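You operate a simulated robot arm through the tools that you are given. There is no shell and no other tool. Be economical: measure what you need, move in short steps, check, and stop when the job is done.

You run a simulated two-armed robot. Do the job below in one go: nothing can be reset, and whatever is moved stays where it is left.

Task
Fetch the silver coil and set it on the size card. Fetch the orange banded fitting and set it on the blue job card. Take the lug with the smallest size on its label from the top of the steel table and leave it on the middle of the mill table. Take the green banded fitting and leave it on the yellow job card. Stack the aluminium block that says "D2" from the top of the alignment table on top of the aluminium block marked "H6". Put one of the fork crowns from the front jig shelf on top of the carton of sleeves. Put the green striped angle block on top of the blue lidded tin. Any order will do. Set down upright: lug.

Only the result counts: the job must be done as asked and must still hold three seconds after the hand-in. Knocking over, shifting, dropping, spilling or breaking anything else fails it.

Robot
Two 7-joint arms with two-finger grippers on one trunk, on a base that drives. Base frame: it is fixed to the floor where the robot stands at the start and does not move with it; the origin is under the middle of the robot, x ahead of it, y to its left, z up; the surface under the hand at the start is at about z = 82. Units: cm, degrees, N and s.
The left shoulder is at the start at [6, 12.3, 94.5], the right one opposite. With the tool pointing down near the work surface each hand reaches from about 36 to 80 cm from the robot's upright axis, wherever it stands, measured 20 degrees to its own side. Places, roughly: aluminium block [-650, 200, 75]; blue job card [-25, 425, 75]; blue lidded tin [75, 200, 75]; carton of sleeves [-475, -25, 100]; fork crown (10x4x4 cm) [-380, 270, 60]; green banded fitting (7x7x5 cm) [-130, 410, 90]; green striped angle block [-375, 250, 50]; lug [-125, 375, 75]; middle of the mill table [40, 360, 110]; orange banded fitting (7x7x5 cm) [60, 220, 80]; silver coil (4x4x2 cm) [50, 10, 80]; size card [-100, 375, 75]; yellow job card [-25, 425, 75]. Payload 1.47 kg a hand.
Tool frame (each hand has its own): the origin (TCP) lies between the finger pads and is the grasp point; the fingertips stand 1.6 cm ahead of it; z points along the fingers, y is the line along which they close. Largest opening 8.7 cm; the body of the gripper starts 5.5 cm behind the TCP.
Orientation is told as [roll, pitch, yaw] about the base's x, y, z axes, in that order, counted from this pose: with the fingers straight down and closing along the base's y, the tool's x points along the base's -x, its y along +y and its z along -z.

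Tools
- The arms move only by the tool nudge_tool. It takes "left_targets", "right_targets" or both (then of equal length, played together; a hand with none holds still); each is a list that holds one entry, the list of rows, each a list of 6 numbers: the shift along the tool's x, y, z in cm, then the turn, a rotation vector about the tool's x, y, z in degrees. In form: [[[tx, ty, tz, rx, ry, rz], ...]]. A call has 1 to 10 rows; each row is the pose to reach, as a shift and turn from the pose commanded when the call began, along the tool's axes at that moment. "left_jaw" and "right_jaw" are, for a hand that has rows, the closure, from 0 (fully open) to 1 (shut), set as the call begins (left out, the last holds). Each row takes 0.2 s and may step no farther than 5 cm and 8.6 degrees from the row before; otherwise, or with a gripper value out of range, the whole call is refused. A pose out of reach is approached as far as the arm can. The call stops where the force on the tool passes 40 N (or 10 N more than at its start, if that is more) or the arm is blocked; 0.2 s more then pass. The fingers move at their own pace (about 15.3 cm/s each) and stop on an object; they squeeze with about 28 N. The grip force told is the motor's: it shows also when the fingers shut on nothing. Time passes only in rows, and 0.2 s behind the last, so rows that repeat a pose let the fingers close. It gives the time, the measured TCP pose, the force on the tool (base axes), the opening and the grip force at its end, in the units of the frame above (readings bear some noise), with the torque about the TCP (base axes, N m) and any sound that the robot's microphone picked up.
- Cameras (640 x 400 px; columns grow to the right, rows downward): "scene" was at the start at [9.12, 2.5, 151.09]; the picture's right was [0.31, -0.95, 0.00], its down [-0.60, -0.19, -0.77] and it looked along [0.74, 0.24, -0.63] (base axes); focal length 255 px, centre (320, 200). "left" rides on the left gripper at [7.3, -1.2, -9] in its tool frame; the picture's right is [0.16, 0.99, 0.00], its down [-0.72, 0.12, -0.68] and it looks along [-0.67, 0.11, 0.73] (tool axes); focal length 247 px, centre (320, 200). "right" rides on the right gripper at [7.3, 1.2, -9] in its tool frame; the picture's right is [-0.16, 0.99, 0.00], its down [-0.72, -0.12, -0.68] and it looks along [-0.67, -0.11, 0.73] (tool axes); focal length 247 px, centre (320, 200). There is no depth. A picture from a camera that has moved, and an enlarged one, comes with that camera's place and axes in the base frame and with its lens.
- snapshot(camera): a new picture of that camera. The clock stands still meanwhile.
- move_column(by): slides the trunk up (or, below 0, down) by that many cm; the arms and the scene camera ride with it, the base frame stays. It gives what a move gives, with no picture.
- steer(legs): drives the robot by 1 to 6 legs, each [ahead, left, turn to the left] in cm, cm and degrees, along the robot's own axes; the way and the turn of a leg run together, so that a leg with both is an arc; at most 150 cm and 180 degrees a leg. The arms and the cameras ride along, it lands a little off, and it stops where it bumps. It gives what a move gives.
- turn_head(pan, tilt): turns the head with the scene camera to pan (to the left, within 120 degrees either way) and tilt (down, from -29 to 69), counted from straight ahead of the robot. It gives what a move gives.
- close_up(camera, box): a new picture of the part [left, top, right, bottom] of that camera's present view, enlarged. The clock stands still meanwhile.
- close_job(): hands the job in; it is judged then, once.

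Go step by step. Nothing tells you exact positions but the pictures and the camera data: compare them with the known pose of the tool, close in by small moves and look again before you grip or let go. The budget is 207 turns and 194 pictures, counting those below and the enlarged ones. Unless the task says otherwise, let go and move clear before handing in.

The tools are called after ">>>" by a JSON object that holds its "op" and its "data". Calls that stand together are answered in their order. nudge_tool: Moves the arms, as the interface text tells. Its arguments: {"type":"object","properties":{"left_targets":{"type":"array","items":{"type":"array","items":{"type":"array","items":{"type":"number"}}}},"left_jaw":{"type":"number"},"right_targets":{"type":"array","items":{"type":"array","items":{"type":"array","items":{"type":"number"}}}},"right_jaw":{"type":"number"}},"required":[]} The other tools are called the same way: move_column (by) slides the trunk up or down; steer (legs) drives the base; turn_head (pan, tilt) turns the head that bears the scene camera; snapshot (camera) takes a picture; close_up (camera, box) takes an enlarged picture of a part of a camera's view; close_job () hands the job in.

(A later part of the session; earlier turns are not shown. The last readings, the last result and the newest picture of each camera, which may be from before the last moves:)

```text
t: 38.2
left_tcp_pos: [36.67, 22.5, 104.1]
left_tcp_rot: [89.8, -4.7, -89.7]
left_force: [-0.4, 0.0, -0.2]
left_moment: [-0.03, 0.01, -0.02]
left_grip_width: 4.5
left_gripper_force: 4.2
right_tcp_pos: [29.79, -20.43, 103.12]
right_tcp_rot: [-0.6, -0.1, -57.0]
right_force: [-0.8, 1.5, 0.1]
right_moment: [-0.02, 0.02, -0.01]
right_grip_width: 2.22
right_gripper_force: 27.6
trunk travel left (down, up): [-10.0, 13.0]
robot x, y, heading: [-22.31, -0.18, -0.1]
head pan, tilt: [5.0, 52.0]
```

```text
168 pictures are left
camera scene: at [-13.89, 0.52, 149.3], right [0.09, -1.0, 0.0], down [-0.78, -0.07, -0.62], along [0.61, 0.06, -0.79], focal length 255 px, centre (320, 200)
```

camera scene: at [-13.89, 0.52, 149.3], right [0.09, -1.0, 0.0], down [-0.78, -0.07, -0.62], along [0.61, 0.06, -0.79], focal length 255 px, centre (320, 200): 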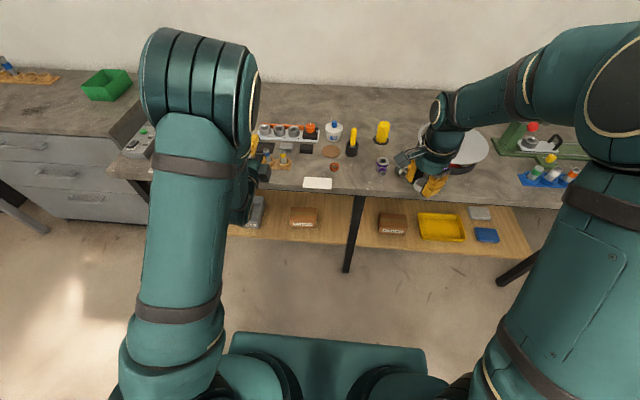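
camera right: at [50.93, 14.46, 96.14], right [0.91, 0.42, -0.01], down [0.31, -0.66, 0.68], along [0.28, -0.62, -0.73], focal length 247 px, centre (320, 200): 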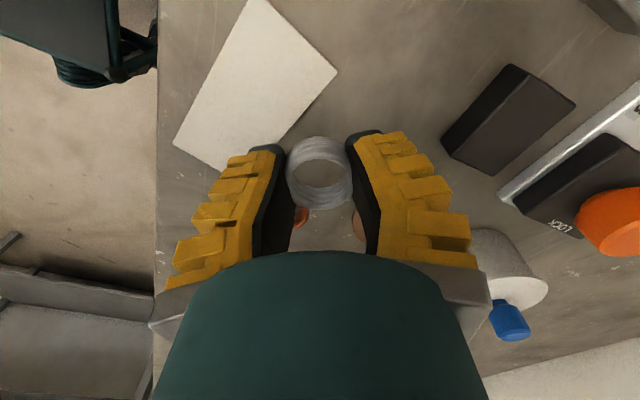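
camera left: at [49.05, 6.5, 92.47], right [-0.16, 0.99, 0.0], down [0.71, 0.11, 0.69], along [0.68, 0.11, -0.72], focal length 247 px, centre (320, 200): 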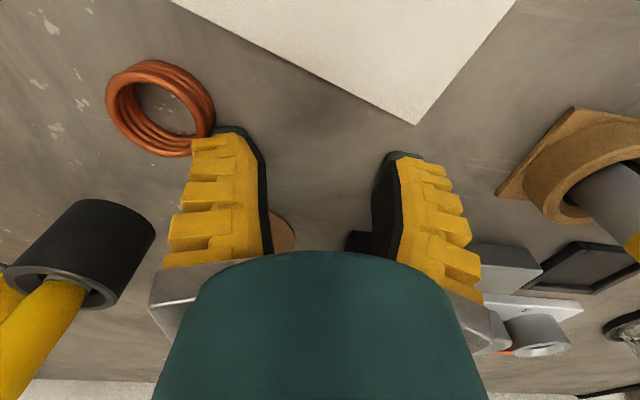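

The horizontal pose works. I lower the hand in front of the table, then strafe right so it faces the card.

>>> {"op": "nudge_tool", "data": {"left_targets": [[[0, 0, 0, 0, 0, 5], [0, -4, 0, 0, 0, 5], [0, -8, 0, 0, 0, 5], [0, -12, 0, 0, 0, 5], [0, -16, 0, 0, 0, 5], [0, -19, 0, 0, 0, 5]]]}}

>>> {"op": "steer", "data": {"legs": [[0, -15.5, 0]]}}

>>> {"op": "snapshot", "data": {"camera": "left"}}

>>> {"op": "snapshot", "data": {"camera": "scene"}}

```text
t: 39.6
left_tcp_pos: [36.65, 20.92, 85.07]
left_tcp_rot: [89.8, 0.1, -89.7]
left_force: [-0.7, -0.2, 0.5]
left_moment: [0.01, 0.0, 0.01]
left_grip_width: 4.48
left_gripper_force: 4.1
right_tcp_pos: [29.69, -20.4, 103.16]
right_tcp_rot: [-0.6, -0.1, -56.9]
right_force: [-1.0, -0.2, -0.8]
right_moment: [0.0, 0.01, -0.02]
right_grip_width: 2.21
right_gripper_force: 28.4
trunk travel left (down, up): [-10.0, 13.0]
robot x, y, heading: [-22.2, 0.4, 0.3]
head pan, tilt: [5.0, 52.0]
```

```text
t: 41.6
left_tcp_pos: [36.57, 5.58, 85.2]
left_tcp_rot: [89.7, 0.1, -89.6]
left_force: [-0.2, 0.3, 1.0]
left_moment: [0.0, -0.01, 0.01]
left_grip_width: 4.52
left_gripper_force: 4.1
right_tcp_pos: [29.74, -35.77, 103.16]
right_tcp_rot: [-0.6, -0.1, -56.8]
right_force: [-0.5, -0.8, -1.0]
right_moment: [0.03, -0.01, -0.01]
right_grip_width: 2.21
right_gripper_force: 28.1
trunk travel left (down, up): [-10.0, 13.0]
robot x, y, heading: [-22.06, -15.32, 0.1]
head pan, tilt: [5.0, 52.0]
```

```text
167 pictures are left
camera left: at [27.86, 12.93, 84.13], right [0.0, 0.16, 0.99], down [-0.67, -0.73, 0.12], along [0.74, -0.67, 0.1], focal length 247 px, centre (320, 200)
```

left: 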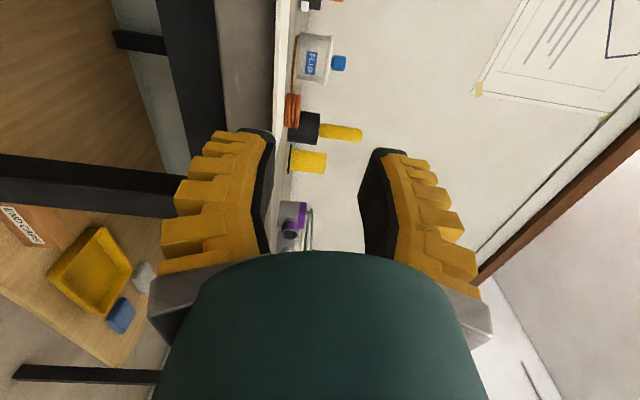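

```text
166 pictures are left
camera scene: at [-13.84, -14.97, 149.3], right [0.09, -1.0, 0.0], down [-0.78, -0.07, -0.62], along [0.61, 0.06, -0.79], focal length 255 px, centre (320, 200)
```

scene: 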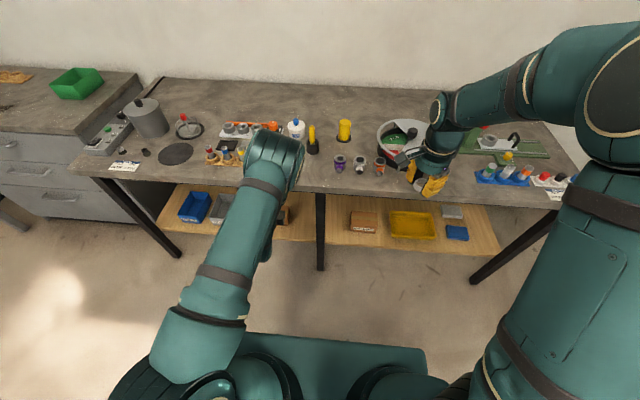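

>>> {"op": "close_up", "data": {"camera": "left", "box": [200, 0, 400, 125]}}

```text
3.20 times, centred on (300, 62) of left
camera zoom: at [27.86, 12.93, 84.13], right [0.0, 0.16, 0.99], down [-0.67, -0.73, 0.12], along [0.74, -0.67, 0.1], focal length 790 px, centre (384, 640)
```

zoom: 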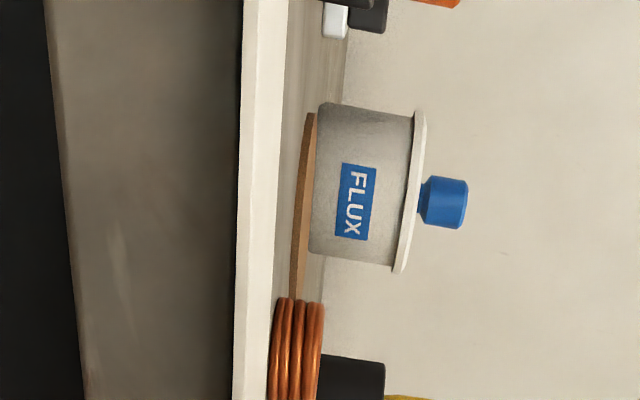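

Card's front edge looks to be at z≈82, x≈43.4. I align the hand and move in around it.

>>> {"op": "nudge_tool", "data": {"left_targets": [[[0.5, -2, 0, 0, 0, 0], [0.9, -3.2, 1, 0, 0, 0], [0.9, -3.2, 4, 0, 0, 0], [0.9, -3.2, 5.5, 0, 0, 0], [0.9, -3.2, 6.4, 0, 0, 0]]]}}

>>> {"op": "snapshot", "data": {"camera": "left"}}

```text
t: 42.8
left_tcp_pos: [43.06, 6.35, 81.95]
left_tcp_rot: [89.8, 0.0, -89.6]
left_force: [-2.7, -0.1, 0.5]
left_moment: [-0.02, 0.06, -0.06]
left_grip_width: 4.55
left_gripper_force: 5.0
right_tcp_pos: [29.82, -35.67, 103.15]
right_tcp_rot: [-0.7, -0.1, -56.8]
right_force: [0.4, 1.0, -0.2]
right_moment: [0.02, 0.04, -0.01]
right_grip_width: 2.23
right_gripper_force: 27.8
trunk travel left (down, up): [-10.0, 13.0]
robot x, y, heading: [-22.2, -15.78, 0.2]
head pan, tilt: [5.0, 52.0]
```

```text
164 pictures are left
camera left: at [34.21, 13.79, 80.85], right [0.0, 0.16, 0.99], down [-0.67, -0.73, 0.12], along [0.74, -0.67, 0.1], focal length 247 px, centre (320, 200)
```

left: 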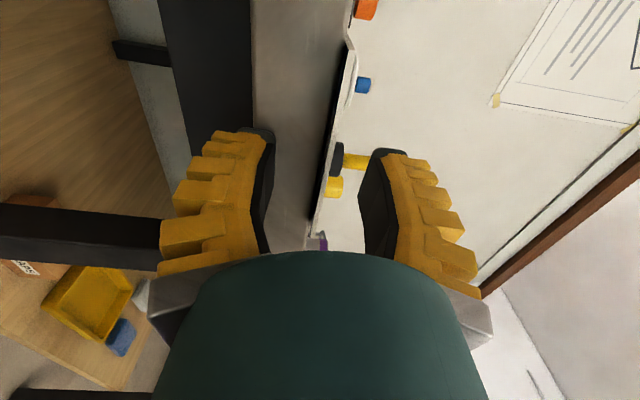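

The fingers straddle the card's overhang. I close on it.

>>> {"op": "nudge_tool", "data": {"left_targets": [[[0, 0, -0.15, 0, 0, 0], [0, 0, -0.15, 0, 0, 0], [0, 0, -0.15, 0, 0, 0], [0, 0.3, -0.15, 0, 0, 0]]], "left_jaw": 1}}

>>> {"op": "snapshot", "data": {"camera": "left"}}

```text
t: 43.8
left_tcp_pos: [42.88, 6.49, 82.38]
left_tcp_rot: [89.8, 0.1, -89.6]
left_force: [-1.2, 0.1, -0.4]
left_moment: [0.0, -0.04, 0.0]
left_grip_width: 0.62
left_gripper_force: 28.4
right_tcp_pos: [29.77, -35.79, 103.24]
right_tcp_rot: [-0.6, -0.1, -56.8]
right_force: [-0.6, -0.6, -0.4]
right_moment: [0.0, 0.0, -0.01]
right_grip_width: 2.2
right_gripper_force: 27.9
trunk travel left (down, up): [-10.0, 13.0]
robot x, y, heading: [-22.41, -15.5, 0.1]
head pan, tilt: [5.0, 52.0]
```

```text
163 pictures are left
camera left: at [34.02, 13.88, 81.29], right [0.0, 0.16, 0.99], down [-0.67, -0.73, 0.12], along [0.74, -0.67, 0.1], focal length 247 px, centre (320, 200)
```

left: 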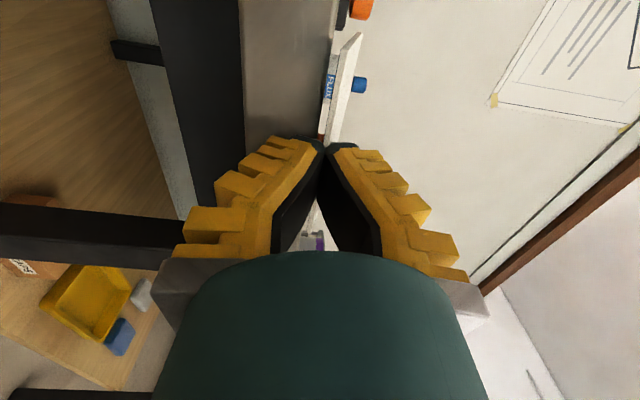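

The card is gripped (0.6 cm thick). I lift it and roll the hand to turn it over.

>>> {"op": "nudge_tool", "data": {"left_targets": [[[0, 2, 0, 0, 0, 0], [0, 6, 0, 0, 0, 0], [0, 10, -2, 0, 0, 0], [0, 14, -5, 0, 0, 0], [0, 14, -5, 0, 0, -8.5], [0, 14, -5, 0, 0, -17], [0, 14, -5, 0, 0, -25.5], [0, 14, -5, 0, 0, -34], [0, 14, -5, 0, 0, -42.5], [0, 14, -5, 0, 0, -51]]]}}

>>> {"op": "nudge_tool", "data": {"left_targets": [[[0, 0, 0, 0, 0, -8.5], [0, 0, 0, 0, 0, -17], [0, 0, 0, 0, 0, -25.5], [0, 0, 0, 0, 0, -34], [0, 0, 0, 0, 0, -42.5], [0, 0, 0, 0, 0, -51], [0, 0, 0, 0, 0, -59.5], [0, 0, 0, 0, 0, -68], [0, 0, 0, 0, 0, -76.5], [0, 0, 0, 0, 0, -85]]]}}

>>> {"op": "nudge_tool", "data": {"left_targets": [[[0, 0, 0, 0, 0, -8.5], [0, 0, 0, 0, 0, -17], [0, 0, 0, 0, 0, -25.5], [0, 0, 0, 0, 0, -34], [0, 0, 0, 0, 0, -42.5], [0, 0, 0, 0, 0, -44]]]}}

>>> {"op": "snapshot", "data": {"camera": "scene"}}

```text
t: 46.0
left_tcp_pos: [37.95, 6.4, 96.31]
left_tcp_rot: [89.8, -51.0, -89.3]
left_force: [-0.4, 0.4, -0.5]
left_moment: [-0.01, 0.04, 0.01]
left_grip_width: 0.59
left_gripper_force: 28.0
right_tcp_pos: [29.9, -35.86, 103.22]
right_tcp_rot: [-0.6, -0.1, -56.8]
right_force: [-1.0, -0.1, -1.1]
right_moment: [0.0, 0.01, 0.0]
right_grip_width: 2.2
right_gripper_force: 28.1
trunk travel left (down, up): [-10.0, 13.0]
robot x, y, heading: [-22.47, -15.14, 0.1]
head pan, tilt: [5.0, 52.0]
```

```text
t: 48.2
left_tcp_pos: [37.86, 6.5, 96.29]
left_tcp_rot: [-89.7, -44.0, 90.2]
left_force: [-0.9, 0.6, -0.1]
left_moment: [-0.01, -0.01, -0.01]
left_grip_width: 0.0
left_gripper_force: 28.1
right_tcp_pos: [29.81, -35.8, 103.17]
right_tcp_rot: [-0.6, -0.2, -56.8]
right_force: [-0.3, -0.9, -0.6]
right_moment: [-0.01, 0.03, 0.01]
right_grip_width: 2.21
right_gripper_force: 28.0
trunk travel left (down, up): [-10.0, 13.0]
robot x, y, heading: [-22.09, -15.62, 0.1]
head pan, tilt: [5.0, 52.0]
```

```text
t: 49.6
left_tcp_pos: [37.92, 6.4, 96.32]
left_tcp_rot: [-89.8, 0.1, 90.3]
left_force: [0.3, 0.5, -0.3]
left_moment: [0.01, 0.01, -0.04]
left_grip_width: 0.03
left_gripper_force: 27.8
right_tcp_pos: [29.86, -35.87, 103.19]
right_tcp_rot: [-0.6, -0.1, -56.8]
right_force: [-0.3, -0.2, -0.7]
right_moment: [0.0, 0.01, 0.0]
right_grip_width: 2.23
right_gripper_force: 27.8
trunk travel left (down, up): [-10.0, 13.0]
robot x, y, heading: [-22.38, -15.67, 0.3]
head pan, tilt: [5.0, 52.0]
```

```text
162 pictures are left
camera scene: at [-13.83, -14.93, 149.3], right [0.09, -1.0, 0.0], down [-0.78, -0.07, -0.62], along [0.61, 0.06, -0.79], focal length 255 px, centre (320, 200)
```

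scene: 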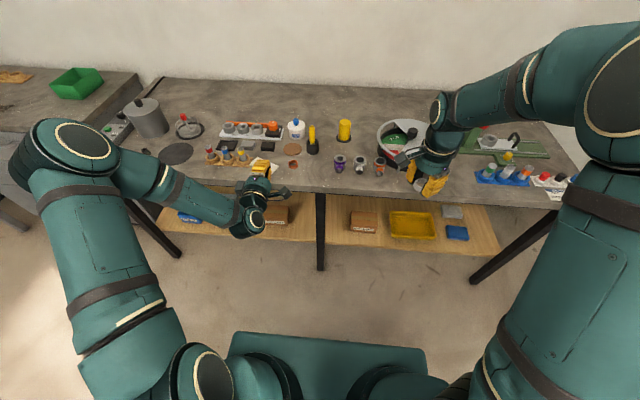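

The card slipped out during the roll. I look for where it fell.

>>> {"op": "close_up", "data": {"camera": "scene", "box": [200, 110, 360, 210]}}

>>> {"op": "snapshot", "data": {"camera": "left"}}

```text
4.00 times, centred on (280, 160) of scene
camera zoom: at [-13.83, -14.93, 149.3], right [0.09, -1.0, 0.0], down [-0.78, -0.07, -0.62], along [0.61, 0.06, -0.79], focal length 1020 px, centre (480, 360)
```

zoom: 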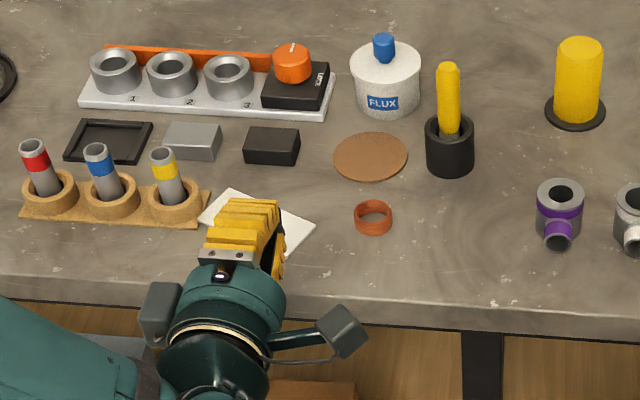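

```text
160 pictures are left
camera left: at [29.22, -0.74, 97.55], right [0.0, -0.16, -0.99], down [-0.69, 0.72, -0.11], along [0.73, 0.68, -0.11], focal length 247 px, centre (320, 200)
```

left: 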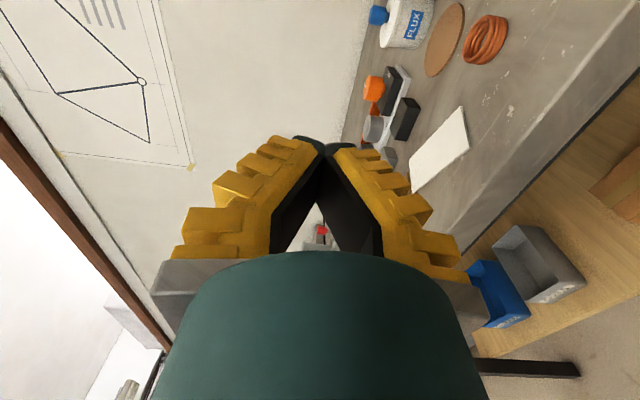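

It landed flat on the bench, still face down, beside the wooden tray. Rolling is unsafe for the grip; better: pull it to the edge again, pinch it, let it hang and lay it down away from me. First I pitch the hand down and move up to the table.

>>> {"op": "nudge_tool", "data": {"left_targets": [[[0, 0, 0, -8.5, 0, 0], [0, 0, 0, -17, 0, 0], [0, 0, 0, -25.5, 0, 0], [0, 0, 0, -34, 0, 0], [0, 0, 0, -42.5, 0, 0], [0, 0, 0, -51, 0, 0], [0, 0, 0, -59.5, 0, 0], [0, 0, 0, -68, 0, 0], [0, 0, 0, -76.5, 0, 0], [0, 0, 0, -85, 0, 0]]]}}

>>> {"op": "nudge_tool", "data": {"left_targets": [[[0, 0, -3, -5, 0, 0], [0, 0, -6, -5, 0, 0]]]}}

>>> {"op": "steer", "data": {"legs": [[16, 7, 0]]}}

>>> {"op": "snapshot", "data": {"camera": "left"}}

>>> {"op": "snapshot", "data": {"camera": "scene"}}

```text
t: 51.8
left_tcp_pos: [37.85, 6.44, 96.37]
left_tcp_rot: [-4.8, -0.3, 90.4]
left_force: [-0.5, 0.5, 0.2]
left_moment: [0.03, 0.0, 0.0]
left_grip_width: 0.01
left_gripper_force: 28.3
left hand out of reach, approached as far as the arm can: row 7
right_tcp_pos: [29.89, -35.97, 103.13]
right_tcp_rot: [-0.6, 0.0, -56.9]
right_force: [-0.2, 0.3, -0.7]
right_moment: [0.05, -0.05, 0.01]
right_grip_width: 2.19
right_gripper_force: 28.2
trunk travel left (down, up): [-10.0, 13.0]
robot x, y, heading: [-22.49, -15.53, 0.3]
head pan, tilt: [5.0, 52.0]
```

```text
t: 52.4
left_tcp_pos: [37.25, 6.41, 102.43]
left_tcp_rot: [0.1, -0.1, 90.4]
left_force: [-0.8, 0.0, -0.3]
left_moment: [0.0, 0.0, 0.0]
left_grip_width: 0.0
left_gripper_force: 27.7
right_tcp_pos: [29.72, -35.76, 103.28]
right_tcp_rot: [-0.6, -0.1, -56.8]
right_force: [0.0, 0.0, 0.2]
right_moment: [0.0, -0.01, 0.02]
right_grip_width: 2.22
right_gripper_force: 28.0
trunk travel left (down, up): [-10.0, 13.0]
robot x, y, heading: [-22.35, -15.71, -0.1]
head pan, tilt: [5.0, 52.0]
```

```text
t: 53.8
left_tcp_pos: [53.11, 13.54, 102.22]
left_tcp_rot: [0.2, -0.1, 90.6]
left_force: [0.6, -0.5, 0.2]
left_moment: [-0.01, 0.02, 0.03]
left_grip_width: 0.0
left_gripper_force: 27.8
right_tcp_pos: [45.52, -28.63, 103.18]
right_tcp_rot: [-0.7, -0.1, -56.7]
right_force: [-0.5, 0.1, -1.0]
right_moment: [-0.02, 0.02, 0.01]
right_grip_width: 2.2
right_gripper_force: 28.1
trunk travel left (down, up): [-10.0, 13.0]
robot x, y, heading: [-7.0, -8.64, 0.4]
head pan, tilt: [5.0, 52.0]
```

```text
159 pictures are left
camera left: at [54.52, 6.43, 111.22], right [-0.99, -0.17, 0.0], down [-0.12, 0.72, 0.68], along [-0.12, 0.67, -0.73], focal length 247 px, centre (320, 200)
```

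left: 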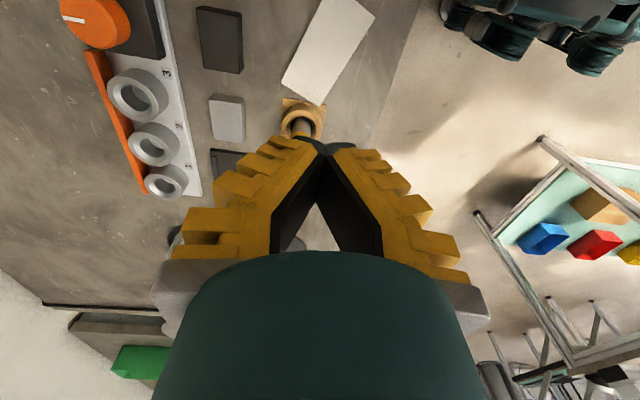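

```text
158 pictures are left
camera scene: at [1.89, -7.9, 149.29], right [0.09, -1.0, 0.0], down [-0.79, -0.07, -0.61], along [0.61, 0.06, -0.79], focal length 255 px, centre (320, 200)
```

scene: 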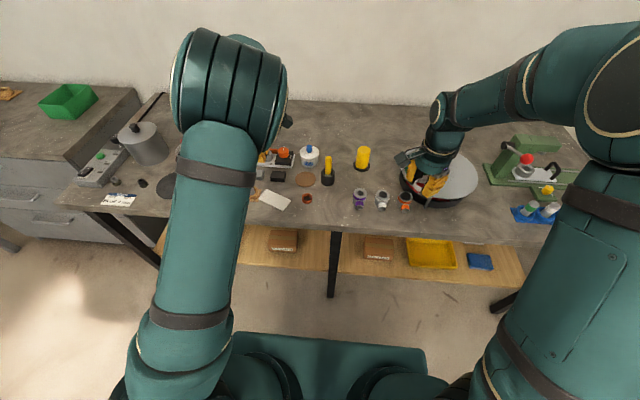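

Card centre now about [52.5, 12.3], far edge reaching [57, 16]. I bring the closed fingertips down behind its far edge, between it and the black block.

>>> {"op": "nudge_tool", "data": {"left_targets": [[[0, -4.9, 0, 0, 0, 0], [0, -4.9, 4.5, 0, 0, 0], [0, -4.9, 9, 0, 0, 0], [0, -4.9, 13.5, 0, 0, 0], [0, -4.9, 17, 0, 0, 0], [0, -4.9, 18.2, 0, 0, 0], [0, -4.9, 18.8, 0, 0, 0]]]}}

>>> {"op": "close_up", "data": {"camera": "scene", "box": [200, 120, 360, 220]}}

>>> {"op": "snapshot", "data": {"camera": "left"}}

```text
t: 55.4
left_tcp_pos: [57.9, 13.63, 83.39]
left_tcp_rot: [0.1, -0.1, 90.5]
left_force: [0.4, 0.5, 4.7]
left_moment: [0.1, 0.12, -0.05]
left_grip_width: 0.0
left_gripper_force: 27.5
right_tcp_pos: [45.42, -28.92, 103.19]
right_tcp_rot: [-0.7, -0.1, -56.6]
right_force: [0.3, -1.5, -0.7]
right_moment: [-0.02, 0.02, 0.0]
right_grip_width: 2.19
right_gripper_force: 27.7
trunk travel left (down, up): [-10.0, 13.0]
robot x, y, heading: [-7.01, -8.92, 0.3]
head pan, tilt: [5.0, 52.0]
```

```text
4.00 times, centred on (280, 170) of scene
camera zoom: at [1.73, -7.94, 149.31], right [0.09, -1.0, 0.0], down [-0.78, -0.07, -0.62], along [0.61, 0.06, -0.79], focal length 1020 px, centre (480, 320)
```

zoom: 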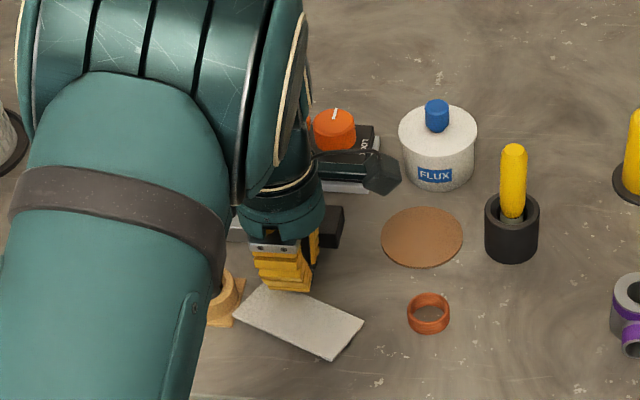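

```text
156 pictures are left
camera left: at [59.33, 6.5, 92.46], right [-0.99, -0.17, 0.0], down [-0.12, 0.72, 0.68], along [-0.12, 0.67, -0.73], focal length 247 px, centre (320, 200)
```

left: 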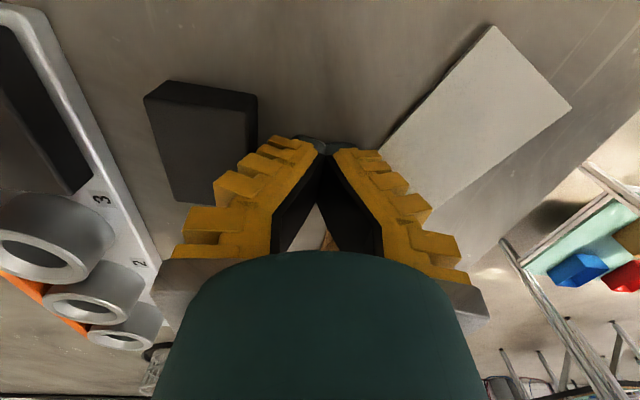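

>>> {"op": "nudge_tool", "data": {"left_targets": [[[0, 0, -0.08, 0, 0, 0], [0, 1, -0.08, 0, 0, 0], [0, 2, -0.08, 0, 0, 0], [0, 3, -0.08, 0, 0, 0], [0, 4, -0.08, 0, 0, 0], [0, 5, -0.08, 0, 0, 0]]]}}

>>> {"op": "close_up", "data": {"camera": "scene", "box": [200, 120, 360, 220]}}

```text
t: 56.8
left_tcp_pos: [52.65, 13.7, 83.49]
left_tcp_rot: [0.1, -0.2, 90.5]
left_force: [3.4, 0.2, 9.7]
left_moment: [0.09, 0.11, 0.01]
left_grip_width: 0.01
left_gripper_force: 28.5
right_tcp_pos: [45.55, -28.78, 103.25]
right_tcp_rot: [-0.6, -0.1, -56.6]
right_force: [0.5, -0.4, -0.9]
right_moment: [-0.02, 0.01, -0.03]
right_grip_width: 2.2
right_gripper_force: 28.3
trunk travel left (down, up): [-10.0, 13.0]
robot x, y, heading: [-6.42, -8.49, 0.3]
head pan, tilt: [5.0, 52.0]
```

```text
4.00 times, centred on (280, 170) of scene
camera zoom: at [1.73, -7.97, 149.31], right [0.09, -1.0, 0.0], down [-0.78, -0.07, -0.62], along [0.61, 0.06, -0.79], focal length 1020 px, centre (480, 320)
```

zoom: 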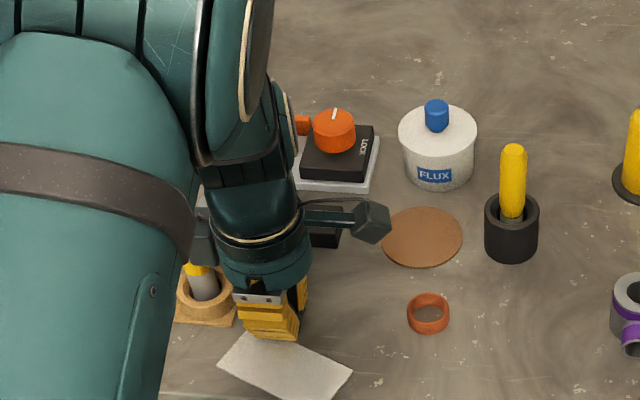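

The card turns slowly; I shift the fingertip a bit further left and pull again.

>>> {"op": "nudge_tool", "data": {"left_targets": [[[0, -0.4, -0.05, 0, 0, 0], [-1.2, -0.4, -0.05, 0, 0, 0], [-1.2, 0.6, -0.05, 0, 0, 0], [-1.2, 1.6, -0.05, 0, 0, 0], [-1.2, 2.4, -0.05, 0, 0, 0]]]}}

>>> {"op": "close_up", "data": {"camera": "scene", "box": [200, 140, 360, 240]}}

```text
t: 58.0
left_tcp_pos: [50.26, 14.8, 83.68]
left_tcp_rot: [0.1, 0.0, 90.5]
left_force: [0.0, 0.4, 0.9]
left_moment: [0.02, 0.04, -0.01]
left_grip_width: 0.0
left_gripper_force: 27.9
right_tcp_pos: [45.47, -28.75, 103.21]
right_tcp_rot: [-0.6, -0.1, -56.8]
right_force: [-0.3, 0.3, -0.4]
right_moment: [-0.02, -0.02, -0.03]
right_grip_width: 2.2
right_gripper_force: 27.8
trunk travel left (down, up): [-10.0, 13.0]
robot x, y, heading: [-6.5, -8.79, 0.6]
head pan, tilt: [5.0, 52.0]
```

```text
4.00 times, centred on (280, 190) of scene
camera zoom: at [1.75, -7.95, 149.3], right [0.09, -1.0, 0.0], down [-0.78, -0.07, -0.62], along [0.61, 0.06, -0.79], focal length 1020 px, centre (480, 240)
```

zoom: 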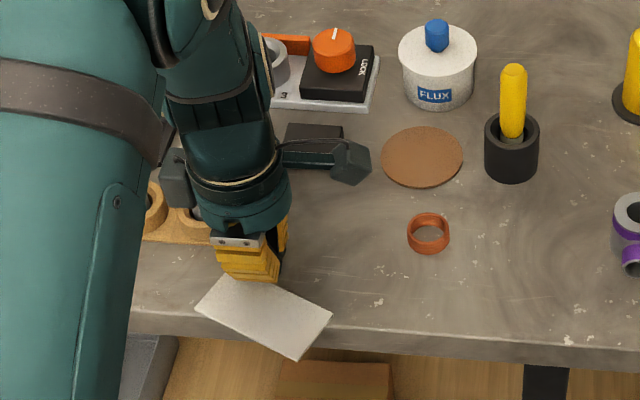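

The card now overhangs with its near-right corner, centre still safely on the bench. I leave it, lift off, back up and pitch the hand to horizontal with a −25° yaw to pinch it squarely.

>>> {"op": "nudge_tool", "data": {"left_targets": [[[0, -0.6, -0.2, 0, 0, 0], [0, -0.6, -4, 0, 0, 0], [0, -0.6, -8.5, 0, 0, 0], [0, -0.6, -13, 0, 0, 0], [0, -0.6, -17, 0, 0, 0]]]}}

>>> {"op": "steer", "data": {"legs": [[-16, 0, 0]]}}

>>> {"op": "nudge_tool", "data": {"left_targets": [[[0, 0, 0, 8.5, 0, 0], [0, 0, 0, 17, 0, 0], [0, 0, 0, 25.5, 0, 0], [0, 0, 0, 34, 0, 0], [0, 0, 0, 42.5, 0, 0], [0, 0, 0, 51, 0, 0], [0, 0, 0, 59.5, 0, 0], [0, 0, 0, 68, 0, 0], [0, 0, 0, 76.5, 0, 0], [0, 0, 0, 85, 0, 0]]], "left_jaw": 0.6}}

>>> {"op": "nudge_tool", "data": {"left_targets": [[[0, 0, 0, 5, 0, 0], [0, 0, 0, 5, 8, 0], [0, 0, 0, 5, 16, 0], [0, 0, 0, 5, 24, 0]]]}}

>>> {"op": "close_up", "data": {"camera": "scene", "box": [200, 100, 360, 200]}}

```text
t: 59.2
left_tcp_pos: [51.03, 14.64, 100.62]
left_tcp_rot: [0.1, -0.2, 90.7]
left_force: [-0.7, 0.2, 0.6]
left_moment: [-0.03, -0.04, 0.0]
left_grip_width: 0.0
left_gripper_force: 27.8
right_tcp_pos: [45.41, -28.66, 103.21]
right_tcp_rot: [-0.5, -0.2, -56.7]
right_force: [-0.4, -0.8, 0.7]
right_moment: [0.02, 0.01, 0.01]
right_grip_width: 2.19
right_gripper_force: 28.7
trunk travel left (down, up): [-10.0, 13.0]
robot x, y, heading: [-6.54, -9.05, 0.6]
head pan, tilt: [5.0, 52.0]
```

```text
t: 60.7
left_tcp_pos: [35.01, 14.53, 100.68]
left_tcp_rot: [0.1, -0.1, 90.4]
left_force: [-0.5, -0.4, 0.7]
left_moment: [0.01, 0.01, 0.0]
left_grip_width: 0.01
left_gripper_force: 27.9
right_tcp_pos: [29.15, -29.01, 103.31]
right_tcp_rot: [-0.7, -0.1, -56.8]
right_force: [-0.7, 0.1, -0.5]
right_moment: [0.03, -0.02, -0.02]
right_grip_width: 2.2
right_gripper_force: 28.3
trunk travel left (down, up): [-10.0, 13.0]
robot x, y, heading: [-22.48, -8.65, 0.1]
head pan, tilt: [5.0, 52.0]
```

```text
t: 62.9
left_tcp_pos: [35.1, 14.41, 100.62]
left_tcp_rot: [-84.9, 0.0, 90.3]
left_force: [-0.4, 0.1, 0.5]
left_moment: [-0.01, 0.03, 0.0]
left_grip_width: 4.07
left_gripper_force: 4.3
right_tcp_pos: [29.33, -28.86, 103.14]
right_tcp_rot: [-0.6, -0.2, -56.7]
right_force: [-0.8, -1.0, -0.4]
right_moment: [-0.02, 0.02, 0.02]
right_grip_width: 2.19
right_gripper_force: 28.3
trunk travel left (down, up): [-10.0, 13.0]
robot x, y, heading: [-22.8, -8.31, 0.3]
head pan, tilt: [5.0, 52.0]
```

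```text
t: 63.9
left_tcp_pos: [35.09, 14.56, 100.65]
left_tcp_rot: [-90.1, 1.1, 66.5]
left_force: [0.7, -0.3, 0.4]
left_moment: [0.0, -0.01, -0.03]
left_grip_width: 4.06
left_gripper_force: 4.4
right_tcp_pos: [29.37, -28.82, 103.12]
right_tcp_rot: [-0.6, -0.1, -56.8]
right_force: [0.6, -1.0, -0.5]
right_moment: [-0.01, -0.01, 0.02]
right_grip_width: 2.17
right_gripper_force: 27.8
trunk travel left (down, up): [-10.0, 13.0]
robot x, y, heading: [-22.87, -8.46, 0.3]
head pan, tilt: [5.0, 52.0]
```

```text
4.00 times, centred on (280, 150) of scene
camera zoom: at [-14.37, -8.01, 149.3], right [0.09, -1.0, 0.0], down [-0.78, -0.07, -0.62], along [0.61, 0.06, -0.79], focal length 1020 px, centre (480, 400)
```

zoom: 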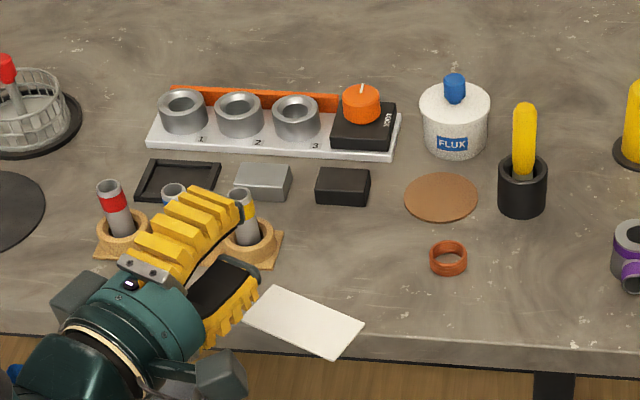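

I now lower the hand in front of the bench and slide the fingers around the overhanging part.

>>> {"op": "nudge_tool", "data": {"left_targets": [[[0, 4.5, 0, 0, 0, 0], [0, 9, 0, 0, 0, 0], [0, 13.5, 0, 0, 0, 0], [0, 18.5, 0, 0, 0, 0], [-0.4, 18.5, 3.5, 0, 0, 0], [-0.46, 18.5, 6, 0, 0, 0], [-0.46, 18.5, 6.9, 0, 0, 0]]]}}

>>> {"op": "close_up", "data": {"camera": "scene", "box": [200, 100, 360, 200]}}

>>> {"op": "snapshot", "data": {"camera": "left"}}

```text
t: 65.5
left_tcp_pos: [41.48, 12.07, 82.07]
left_tcp_rot: [-90.0, 1.0, 66.5]
left_force: [-0.3, -0.5, 0.2]
left_moment: [-0.01, -0.02, -0.01]
left_grip_width: 4.08
left_gripper_force: 4.5
right_tcp_pos: [29.32, -28.81, 103.26]
right_tcp_rot: [-0.6, -0.1, -56.8]
right_force: [0.0, -0.6, -0.3]
right_moment: [0.01, 0.02, -0.01]
right_grip_width: 2.18
right_gripper_force: 28.0
trunk travel left (down, up): [-10.0, 13.0]
robot x, y, heading: [-22.75, -8.49, -0.0]
head pan, tilt: [5.0, 52.0]
```

```text
4.00 times, centred on (280, 150) of scene
camera zoom: at [-14.36, -8.06, 149.3], right [0.09, -1.0, 0.0], down [-0.78, -0.07, -0.62], along [0.61, 0.06, -0.79], focal length 1020 px, centre (480, 400)
```

zoom: 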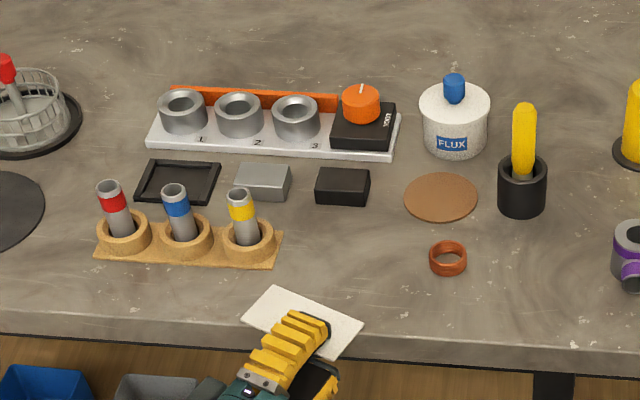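

```text
151 pictures are left
camera left: at [30.58, 9.14, 83.41], right [-0.07, -0.16, -0.98], down [-0.34, 0.93, -0.13], along [0.94, 0.32, -0.12], focal length 247 px, centre (320, 200)
```

left: 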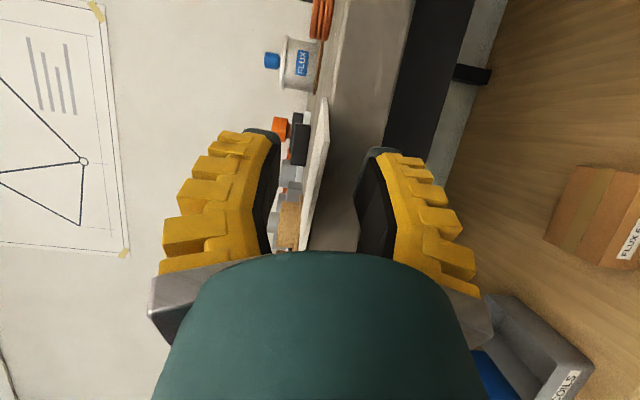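

>>> {"op": "nudge_tool", "data": {"left_targets": [[[0, 0, 0.4, 0, 0, 0], [0, 0, 0.8, 0, 0, 0], [0, 0, 1.2, 0, 0, 0]]]}}

```text
t: 66.3
left_tcp_pos: [42.42, 11.49, 82.23]
left_tcp_rot: [-90.0, 1.0, 66.4]
left_force: [0.8, 0.1, 0.1]
left_moment: [0.01, -0.05, -0.01]
left_grip_width: 4.09
left_gripper_force: 3.6
right_tcp_pos: [29.28, -28.97, 103.27]
right_tcp_rot: [-0.6, -0.1, -56.8]
right_force: [-0.5, 0.5, -0.6]
right_moment: [0.02, 0.02, 0.0]
right_grip_width: 2.19
right_gripper_force: 27.9
trunk travel left (down, up): [-10.0, 13.0]
robot x, y, heading: [-23.03, -8.46, 0.2]
head pan, tilt: [5.0, 52.0]
```

>>> {"op": "nudge_tool", "data": {"left_targets": [[[-0.8, 0, 0.4, 0, 0, 0], [-0.8, 0, 0.8, 0, 0, 0], [-0.8, 0, 1.2, 0, 0, 0]]]}}

>>> {"op": "close_up", "data": {"camera": "scene", "box": [200, 100, 360, 200]}}

```text
t: 66.9
left_tcp_pos: [42.91, 11.69, 81.73]
left_tcp_rot: [-89.5, 1.3, 66.0]
left_force: [-18.3, -0.8, 4.1]
left_moment: [0.21, 0.45, 0.09]
left_grip_width: 4.03
left_gripper_force: 2.9
right_tcp_pos: [29.08, -28.83, 103.24]
right_tcp_rot: [-0.6, -0.2, -56.7]
right_force: [0.2, 0.2, -0.6]
right_moment: [-0.02, 0.01, -0.01]
right_grip_width: 2.21
right_gripper_force: 27.9
trunk travel left (down, up): [-10.0, 13.0]
robot x, y, heading: [-23.36, -8.55, 0.4]
head pan, tilt: [5.0, 52.0]
stopped in row 3 (left hand): the force on the tool passed its limit at 43 N (the readings are from after the stop); the commanded pose is now the measured one
```

```text
4.00 times, centred on (280, 150) of scene
camera zoom: at [-14.61, -8.03, 149.31], right [0.09, -1.0, 0.0], down [-0.78, -0.07, -0.62], along [0.61, 0.06, -0.79], focal length 1020 px, centre (480, 400)
```

zoom: 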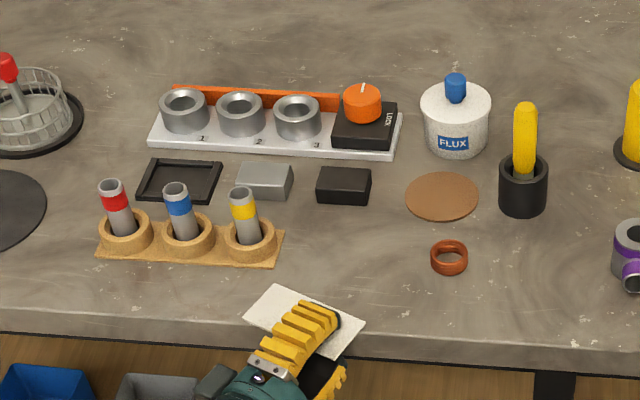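

Good deep overlap now. I close on the card, lift slightly and turn it square to the edge.

>>> {"op": "nudge_tool", "data": {"left_targets": [[[0, -0.2, -0.3, 0, 0, 0], [0, -0.2, -0.3, 0, 0, 0], [0, -0.2, -0.3, 0, 0, 0], [0, -0.8, -0.3, 0, 0, 0], [0, -0.8, -0.3, 0, -6, 0], [0, -0.8, -0.3, 0, -12, 0], [0, -0.8, -0.3, 0, -18, 0], [0, -0.8, -0.3, 0, -23, 0]]], "left_jaw": 1}}

>>> {"op": "close_up", "data": {"camera": "scene", "box": [200, 100, 360, 200]}}

```text
t: 68.7
left_tcp_pos: [42.79, 11.83, 82.69]
left_tcp_rot: [-89.3, 0.9, 89.2]
left_force: [-0.3, 0.8, -0.5]
left_moment: [0.01, -0.02, 0.03]
left_grip_width: 0.59
left_gripper_force: 28.4
right_tcp_pos: [29.27, -28.9, 103.21]
right_tcp_rot: [-0.6, -0.1, -56.7]
right_force: [0.3, 0.8, -0.2]
right_moment: [0.01, -0.01, 0.0]
right_grip_width: 2.17
right_gripper_force: 27.9
trunk travel left (down, up): [-10.0, 13.0]
robot x, y, heading: [-23.19, -8.86, 0.3]
head pan, tilt: [5.0, 52.0]
```

```text
4.00 times, centred on (280, 150) of scene
camera zoom: at [-14.41, -8.08, 149.3], right [0.09, -1.0, 0.0], down [-0.78, -0.07, -0.62], along [0.61, 0.06, -0.79], focal length 1020 px, centre (480, 400)
```

zoom: 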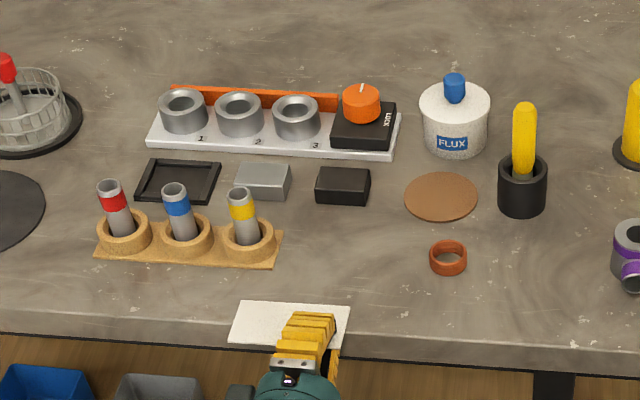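

Card is square and held deep (about 3 cm). I lift it and slowly pitch the hand down so it hangs.

>>> {"op": "nudge_tool", "data": {"left_targets": [[[0, -3, 0, 0, 0, 0], [0, -7, 0, 0, 0, 0], [0, -11, 0, 0, 0, 0], [0, -15, 0, 0, 0, 0], [0, -15, 0, -6, 0, 0], [0, -15, 0, -12, 0, 0], [0, -15, 0, -18, 0, 0], [0, -15, 0, -24, 0, 0], [0, -15, 0, -30, 0, 0], [0, -15, 0, -36, 0, 0]]]}}

>>> {"op": "nudge_tool", "data": {"left_targets": [[[0, 0, 0, -6, 0, 0], [0, 0, 0, -12, 0, 0], [0, 0, 0, -18, 0, 0], [0, 0, 0, -24, 0, 0], [0, 0, 0, -30, 0, 0], [0, 0, 0, -36, 0, 0], [0, 0, 0, -42, 0, 0], [0, 0, 0, -48, 0, 0], [0, 0, 0, -54, 0, 0]]]}}

>>> {"op": "close_up", "data": {"camera": "scene", "box": [160, 60, 400, 210]}}

```text
t: 70.9
left_tcp_pos: [43.16, 12.04, 97.55]
left_tcp_rot: [-53.2, 0.9, 89.1]
left_force: [-0.3, -0.3, -0.1]
left_moment: [0.01, 0.0, -0.03]
left_grip_width: 0.59
left_gripper_force: 28.3
right_tcp_pos: [29.25, -28.95, 103.15]
right_tcp_rot: [-0.7, 0.0, -56.8]
right_force: [-0.1, -0.5, -0.5]
right_moment: [0.0, 0.0, -0.01]
right_grip_width: 2.17
right_gripper_force: 28.2
trunk travel left (down, up): [-10.0, 13.0]
robot x, y, heading: [-22.85, -8.75, 0.3]
head pan, tilt: [5.0, 52.0]
```

```text
t: 72.9
left_tcp_pos: [43.04, 12.08, 97.45]
left_tcp_rot: [0.8, 0.9, 89.3]
left_force: [-0.5, -1.1, 0.0]
left_moment: [0.0, 0.01, 0.0]
left_grip_width: 0.58
left_gripper_force: 27.9
right_tcp_pos: [29.32, -28.88, 103.18]
right_tcp_rot: [-0.6, 0.0, -56.7]
right_force: [-0.7, 0.3, -0.9]
right_moment: [0.0, -0.02, 0.01]
right_grip_width: 2.22
right_gripper_force: 28.0
trunk travel left (down, up): [-10.0, 13.0]
robot x, y, heading: [-22.46, -8.45, 0.6]
head pan, tilt: [5.0, 52.0]
```

```text
2.67 times, centred on (280, 135) of scene
camera zoom: at [-14.37, -8.04, 149.29], right [0.09, -1.0, 0.0], down [-0.78, -0.07, -0.62], along [0.61, 0.06, -0.79], focal length 680 px, centre (427, 373)
```

zoom: 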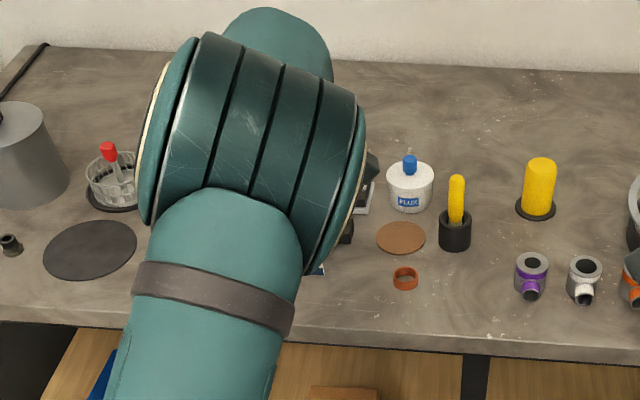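

The card hangs in the grip, header side toward me. I drive so that it hangs above its original place.

>>> {"op": "steer", "data": {"legs": [[4.5, -6.4, 0]]}}

>>> {"op": "snapshot", "data": {"camera": "left"}}

>>> {"op": "close_up", "data": {"camera": "scene", "box": [160, 60, 400, 210]}}

```text
t: 74.1
left_tcp_pos: [47.71, 5.53, 97.5]
left_tcp_rot: [0.9, 0.9, 89.1]
left_force: [-0.4, -0.5, -0.2]
left_moment: [0.03, 0.04, 0.03]
left_grip_width: 0.6
left_gripper_force: 27.6
right_tcp_pos: [33.88, -35.43, 103.07]
right_tcp_rot: [-0.5, 0.0, -56.8]
right_force: [0.0, 0.2, -1.1]
right_moment: [0.02, 0.02, -0.03]
right_grip_width: 2.21
right_gripper_force: 28.3
trunk travel left (down, up): [-10.0, 13.0]
robot x, y, heading: [-18.08, -14.88, 0.2]
head pan, tilt: [5.0, 52.0]
```

```text
147 pictures are left
camera left: at [49.14, -1.48, 106.57], right [-0.99, -0.14, 0.02], down [-0.09, 0.74, 0.67], along [-0.11, 0.66, -0.74], focal length 247 px, centre (320, 200)
```

left: 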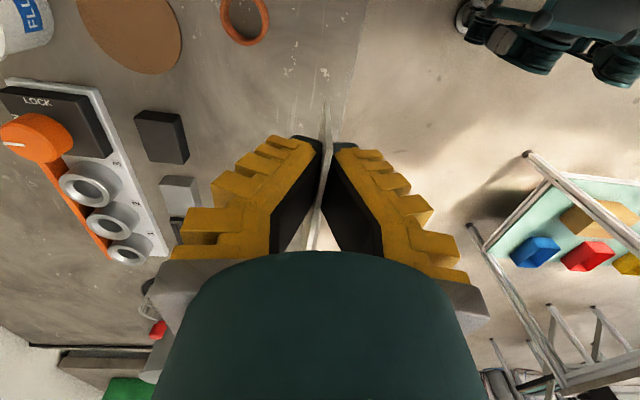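

```text
2.67 times, centred on (280, 135) of scene
camera zoom: at [-9.77, -14.56, 149.29], right [0.09, -1.0, 0.0], down [-0.79, -0.07, -0.62], along [0.61, 0.06, -0.79], focal length 680 px, centre (427, 373)
```

zoom: 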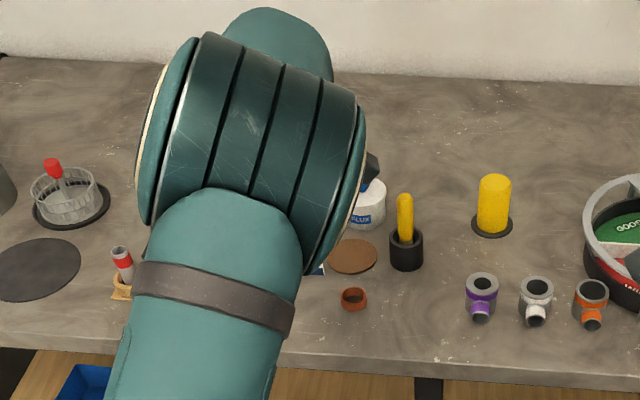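

I tilt the hand on by 35° so the top of the card leans away from me.

>>> {"op": "nudge_tool", "data": {"left_targets": [[[0, 0, 0, -6, 0, 0], [0, 0, 0, -12, 0, 0], [0, 0, 0, -18, 0, 0], [0, 0, 0, -24, 0, 0], [0, 0, 0, -30, 0, 0], [0, 0, 0, -35, 0, 0]]]}}

>>> {"op": "close_up", "data": {"camera": "scene", "box": [160, 60, 400, 210]}}

```text
t: 75.5
left_tcp_pos: [47.15, 5.37, 97.42]
left_tcp_rot: [32.9, 0.9, 89.0]
left_force: [-0.5, -0.1, 0.4]
left_moment: [-0.03, -0.03, 0.01]
left_grip_width: 0.59
left_gripper_force: 28.1
left hand out of reach, approached as far as the arm can: row 6
right_tcp_pos: [33.81, -35.4, 103.16]
right_tcp_rot: [-0.6, -0.1, -56.9]
right_force: [0.1, -0.3, -0.2]
right_moment: [0.0, 0.01, -0.02]
right_grip_width: 2.23
right_gripper_force: 27.7
trunk travel left (down, up): [-10.0, 13.0]
robot x, y, heading: [-18.26, -14.69, 0.3]
head pan, tilt: [5.0, 52.0]
```

```text
2.67 times, centred on (280, 135) of scene
camera zoom: at [-9.91, -14.53, 149.31], right [0.09, -1.0, 0.0], down [-0.78, -0.07, -0.62], along [0.61, 0.06, -0.79], focal length 680 px, centre (427, 373)
```

zoom: 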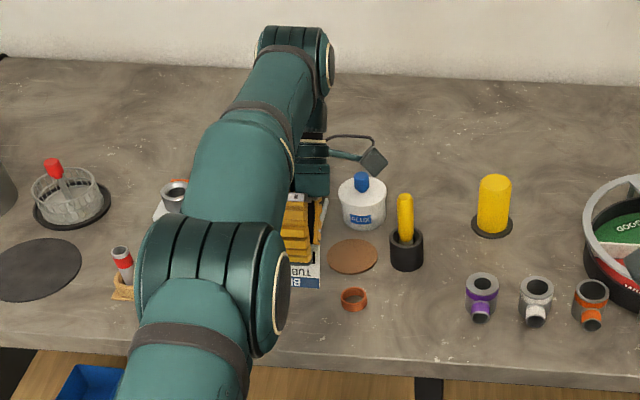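

The header edge is at the bottom, so laid this way it would end up turned by 180°. I return to vertical and turn the hand about the vertical, then lay the card toward me instead.

>>> {"op": "nudge_tool", "data": {"left_targets": [[[0, 0, 0, 7, 0, 0], [0, 0, 0, 14, 0, 0], [0, 0, 0, 21, 0, 0], [0, 0, 0, 28, 0, 0], [0, 0, 0, 33.5, 0, 0]]]}}

>>> {"op": "nudge_tool", "data": {"left_targets": [[[0, 0, 0, 0, 0, 8], [0, 0, 0, 0, 0, 16], [0, 0, 0, 0, 0, 24], [0, 0, 0, 0, 0, 32], [0, 0, 0, 0, 0, 40], [0, 0, 0, 0, 0, 48], [0, 0, 0, 0, 0, 56], [0, 0, 0, 0, 0, 64], [0, 0, 0, 0, 0, 72], [0, 0, 0, 0, 0, 80]]]}}

>>> {"op": "nudge_tool", "data": {"left_targets": [[[0, 0, 0, 0, 0, 8], [0, 0, 0, 0, 0, 16], [0, 0, 0, 0, 0, 24], [0, 0, 0, 0, 0, 32], [0, 0, 0, 0, 0, 40], [0, 0, 0, 0, 0, 48], [0, 0, 0, 0, 0, 56], [0, 0, 0, 0, 0, 64], [0, 0, 0, 0, 0, 72], [0, 0, 0, 0, 0, 80]]]}}

>>> {"op": "nudge_tool", "data": {"left_targets": [[[0, 0, 0, 0, 0, 8], [0, 0, 0, 0, 0, 16], [0, 0, 0, 0, 0, 19]]]}}

>>> {"op": "close_up", "data": {"camera": "scene", "box": [160, 60, 400, 210]}}

```text
t: 76.7
left_tcp_pos: [47.37, 5.41, 97.42]
left_tcp_rot: [-0.9, 0.9, 89.0]
left_force: [0.1, 0.5, -1.0]
left_moment: [0.03, 0.02, 0.0]
left_grip_width: 0.6
left_gripper_force: 27.9
right_tcp_pos: [33.79, -35.3, 103.28]
right_tcp_rot: [-0.6, -0.1, -56.8]
right_force: [0.3, -0.3, 0.4]
right_moment: [0.03, 0.0, 0.02]
right_grip_width: 2.2
right_gripper_force: 27.6
trunk travel left (down, up): [-10.0, 13.0]
robot x, y, heading: [-18.32, -14.91, 0.2]
head pan, tilt: [5.0, 52.0]
```

```text
t: 78.9
left_tcp_pos: [47.26, 5.43, 97.34]
left_tcp_rot: [-1.1, -0.7, 8.9]
left_force: [0.2, 0.3, -0.5]
left_moment: [-0.02, -0.01, -0.02]
left_grip_width: 0.61
left_gripper_force: 27.9
right_tcp_pos: [33.75, -35.3, 103.38]
right_tcp_rot: [-0.6, -0.1, -56.8]
right_force: [0.0, -0.4, -1.4]
right_moment: [-0.01, 0.02, 0.03]
right_grip_width: 2.19
right_gripper_force: 28.1
trunk travel left (down, up): [-10.0, 13.0]
robot x, y, heading: [-18.07, -14.93, 0.1]
head pan, tilt: [5.0, 52.0]
```

```text
t: 81.1
left_tcp_pos: [47.39, 5.57, 97.37]
left_tcp_rot: [0.5, -1.2, -71.1]
left_force: [-0.4, -0.3, -0.6]
left_moment: [-0.02, 0.01, 0.01]
left_grip_width: 0.62
left_gripper_force: 28.0
right_tcp_pos: [33.83, -35.41, 103.26]
right_tcp_rot: [-0.6, -0.2, -56.8]
right_force: [0.7, 0.3, -1.0]
right_moment: [0.02, -0.01, 0.0]
right_grip_width: 2.16
right_gripper_force: 28.4
trunk travel left (down, up): [-10.0, 13.0]
robot x, y, heading: [-17.96, -14.8, 0.5]
head pan, tilt: [5.0, 52.0]
```

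```text
t: 81.9
left_tcp_pos: [47.36, 5.62, 97.43]
left_tcp_rot: [0.7, -1.0, -90.1]
left_force: [-0.3, 0.2, -0.8]
left_moment: [0.01, 0.0, 0.04]
left_grip_width: 0.61
left_gripper_force: 28.4
right_tcp_pos: [33.74, -35.47, 103.15]
right_tcp_rot: [-0.6, 0.0, -56.8]
right_force: [0.7, -0.5, -0.3]
right_moment: [-0.04, 0.0, -0.01]
right_grip_width: 2.2
right_gripper_force: 28.1
trunk travel left (down, up): [-10.0, 13.0]
robot x, y, heading: [-18.33, -15.34, 0.2]
head pan, tilt: [5.0, 52.0]
```

```text
2.67 times, centred on (280, 135) of scene
camera zoom: at [-9.84, -14.48, 149.3], right [0.09, -1.0, 0.0], down [-0.78, -0.07, -0.62], along [0.61, 0.06, -0.79], focal length 680 px, centre (427, 373)
```

zoom: 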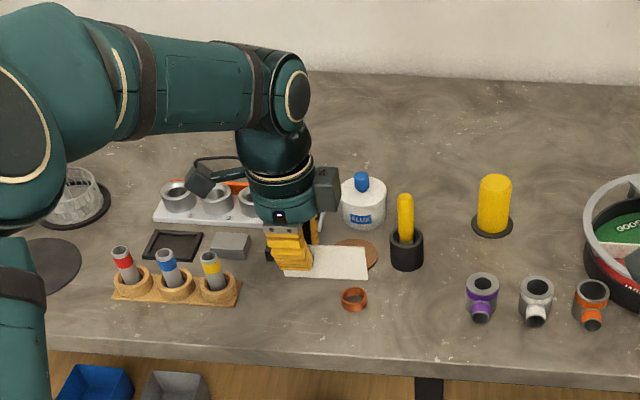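

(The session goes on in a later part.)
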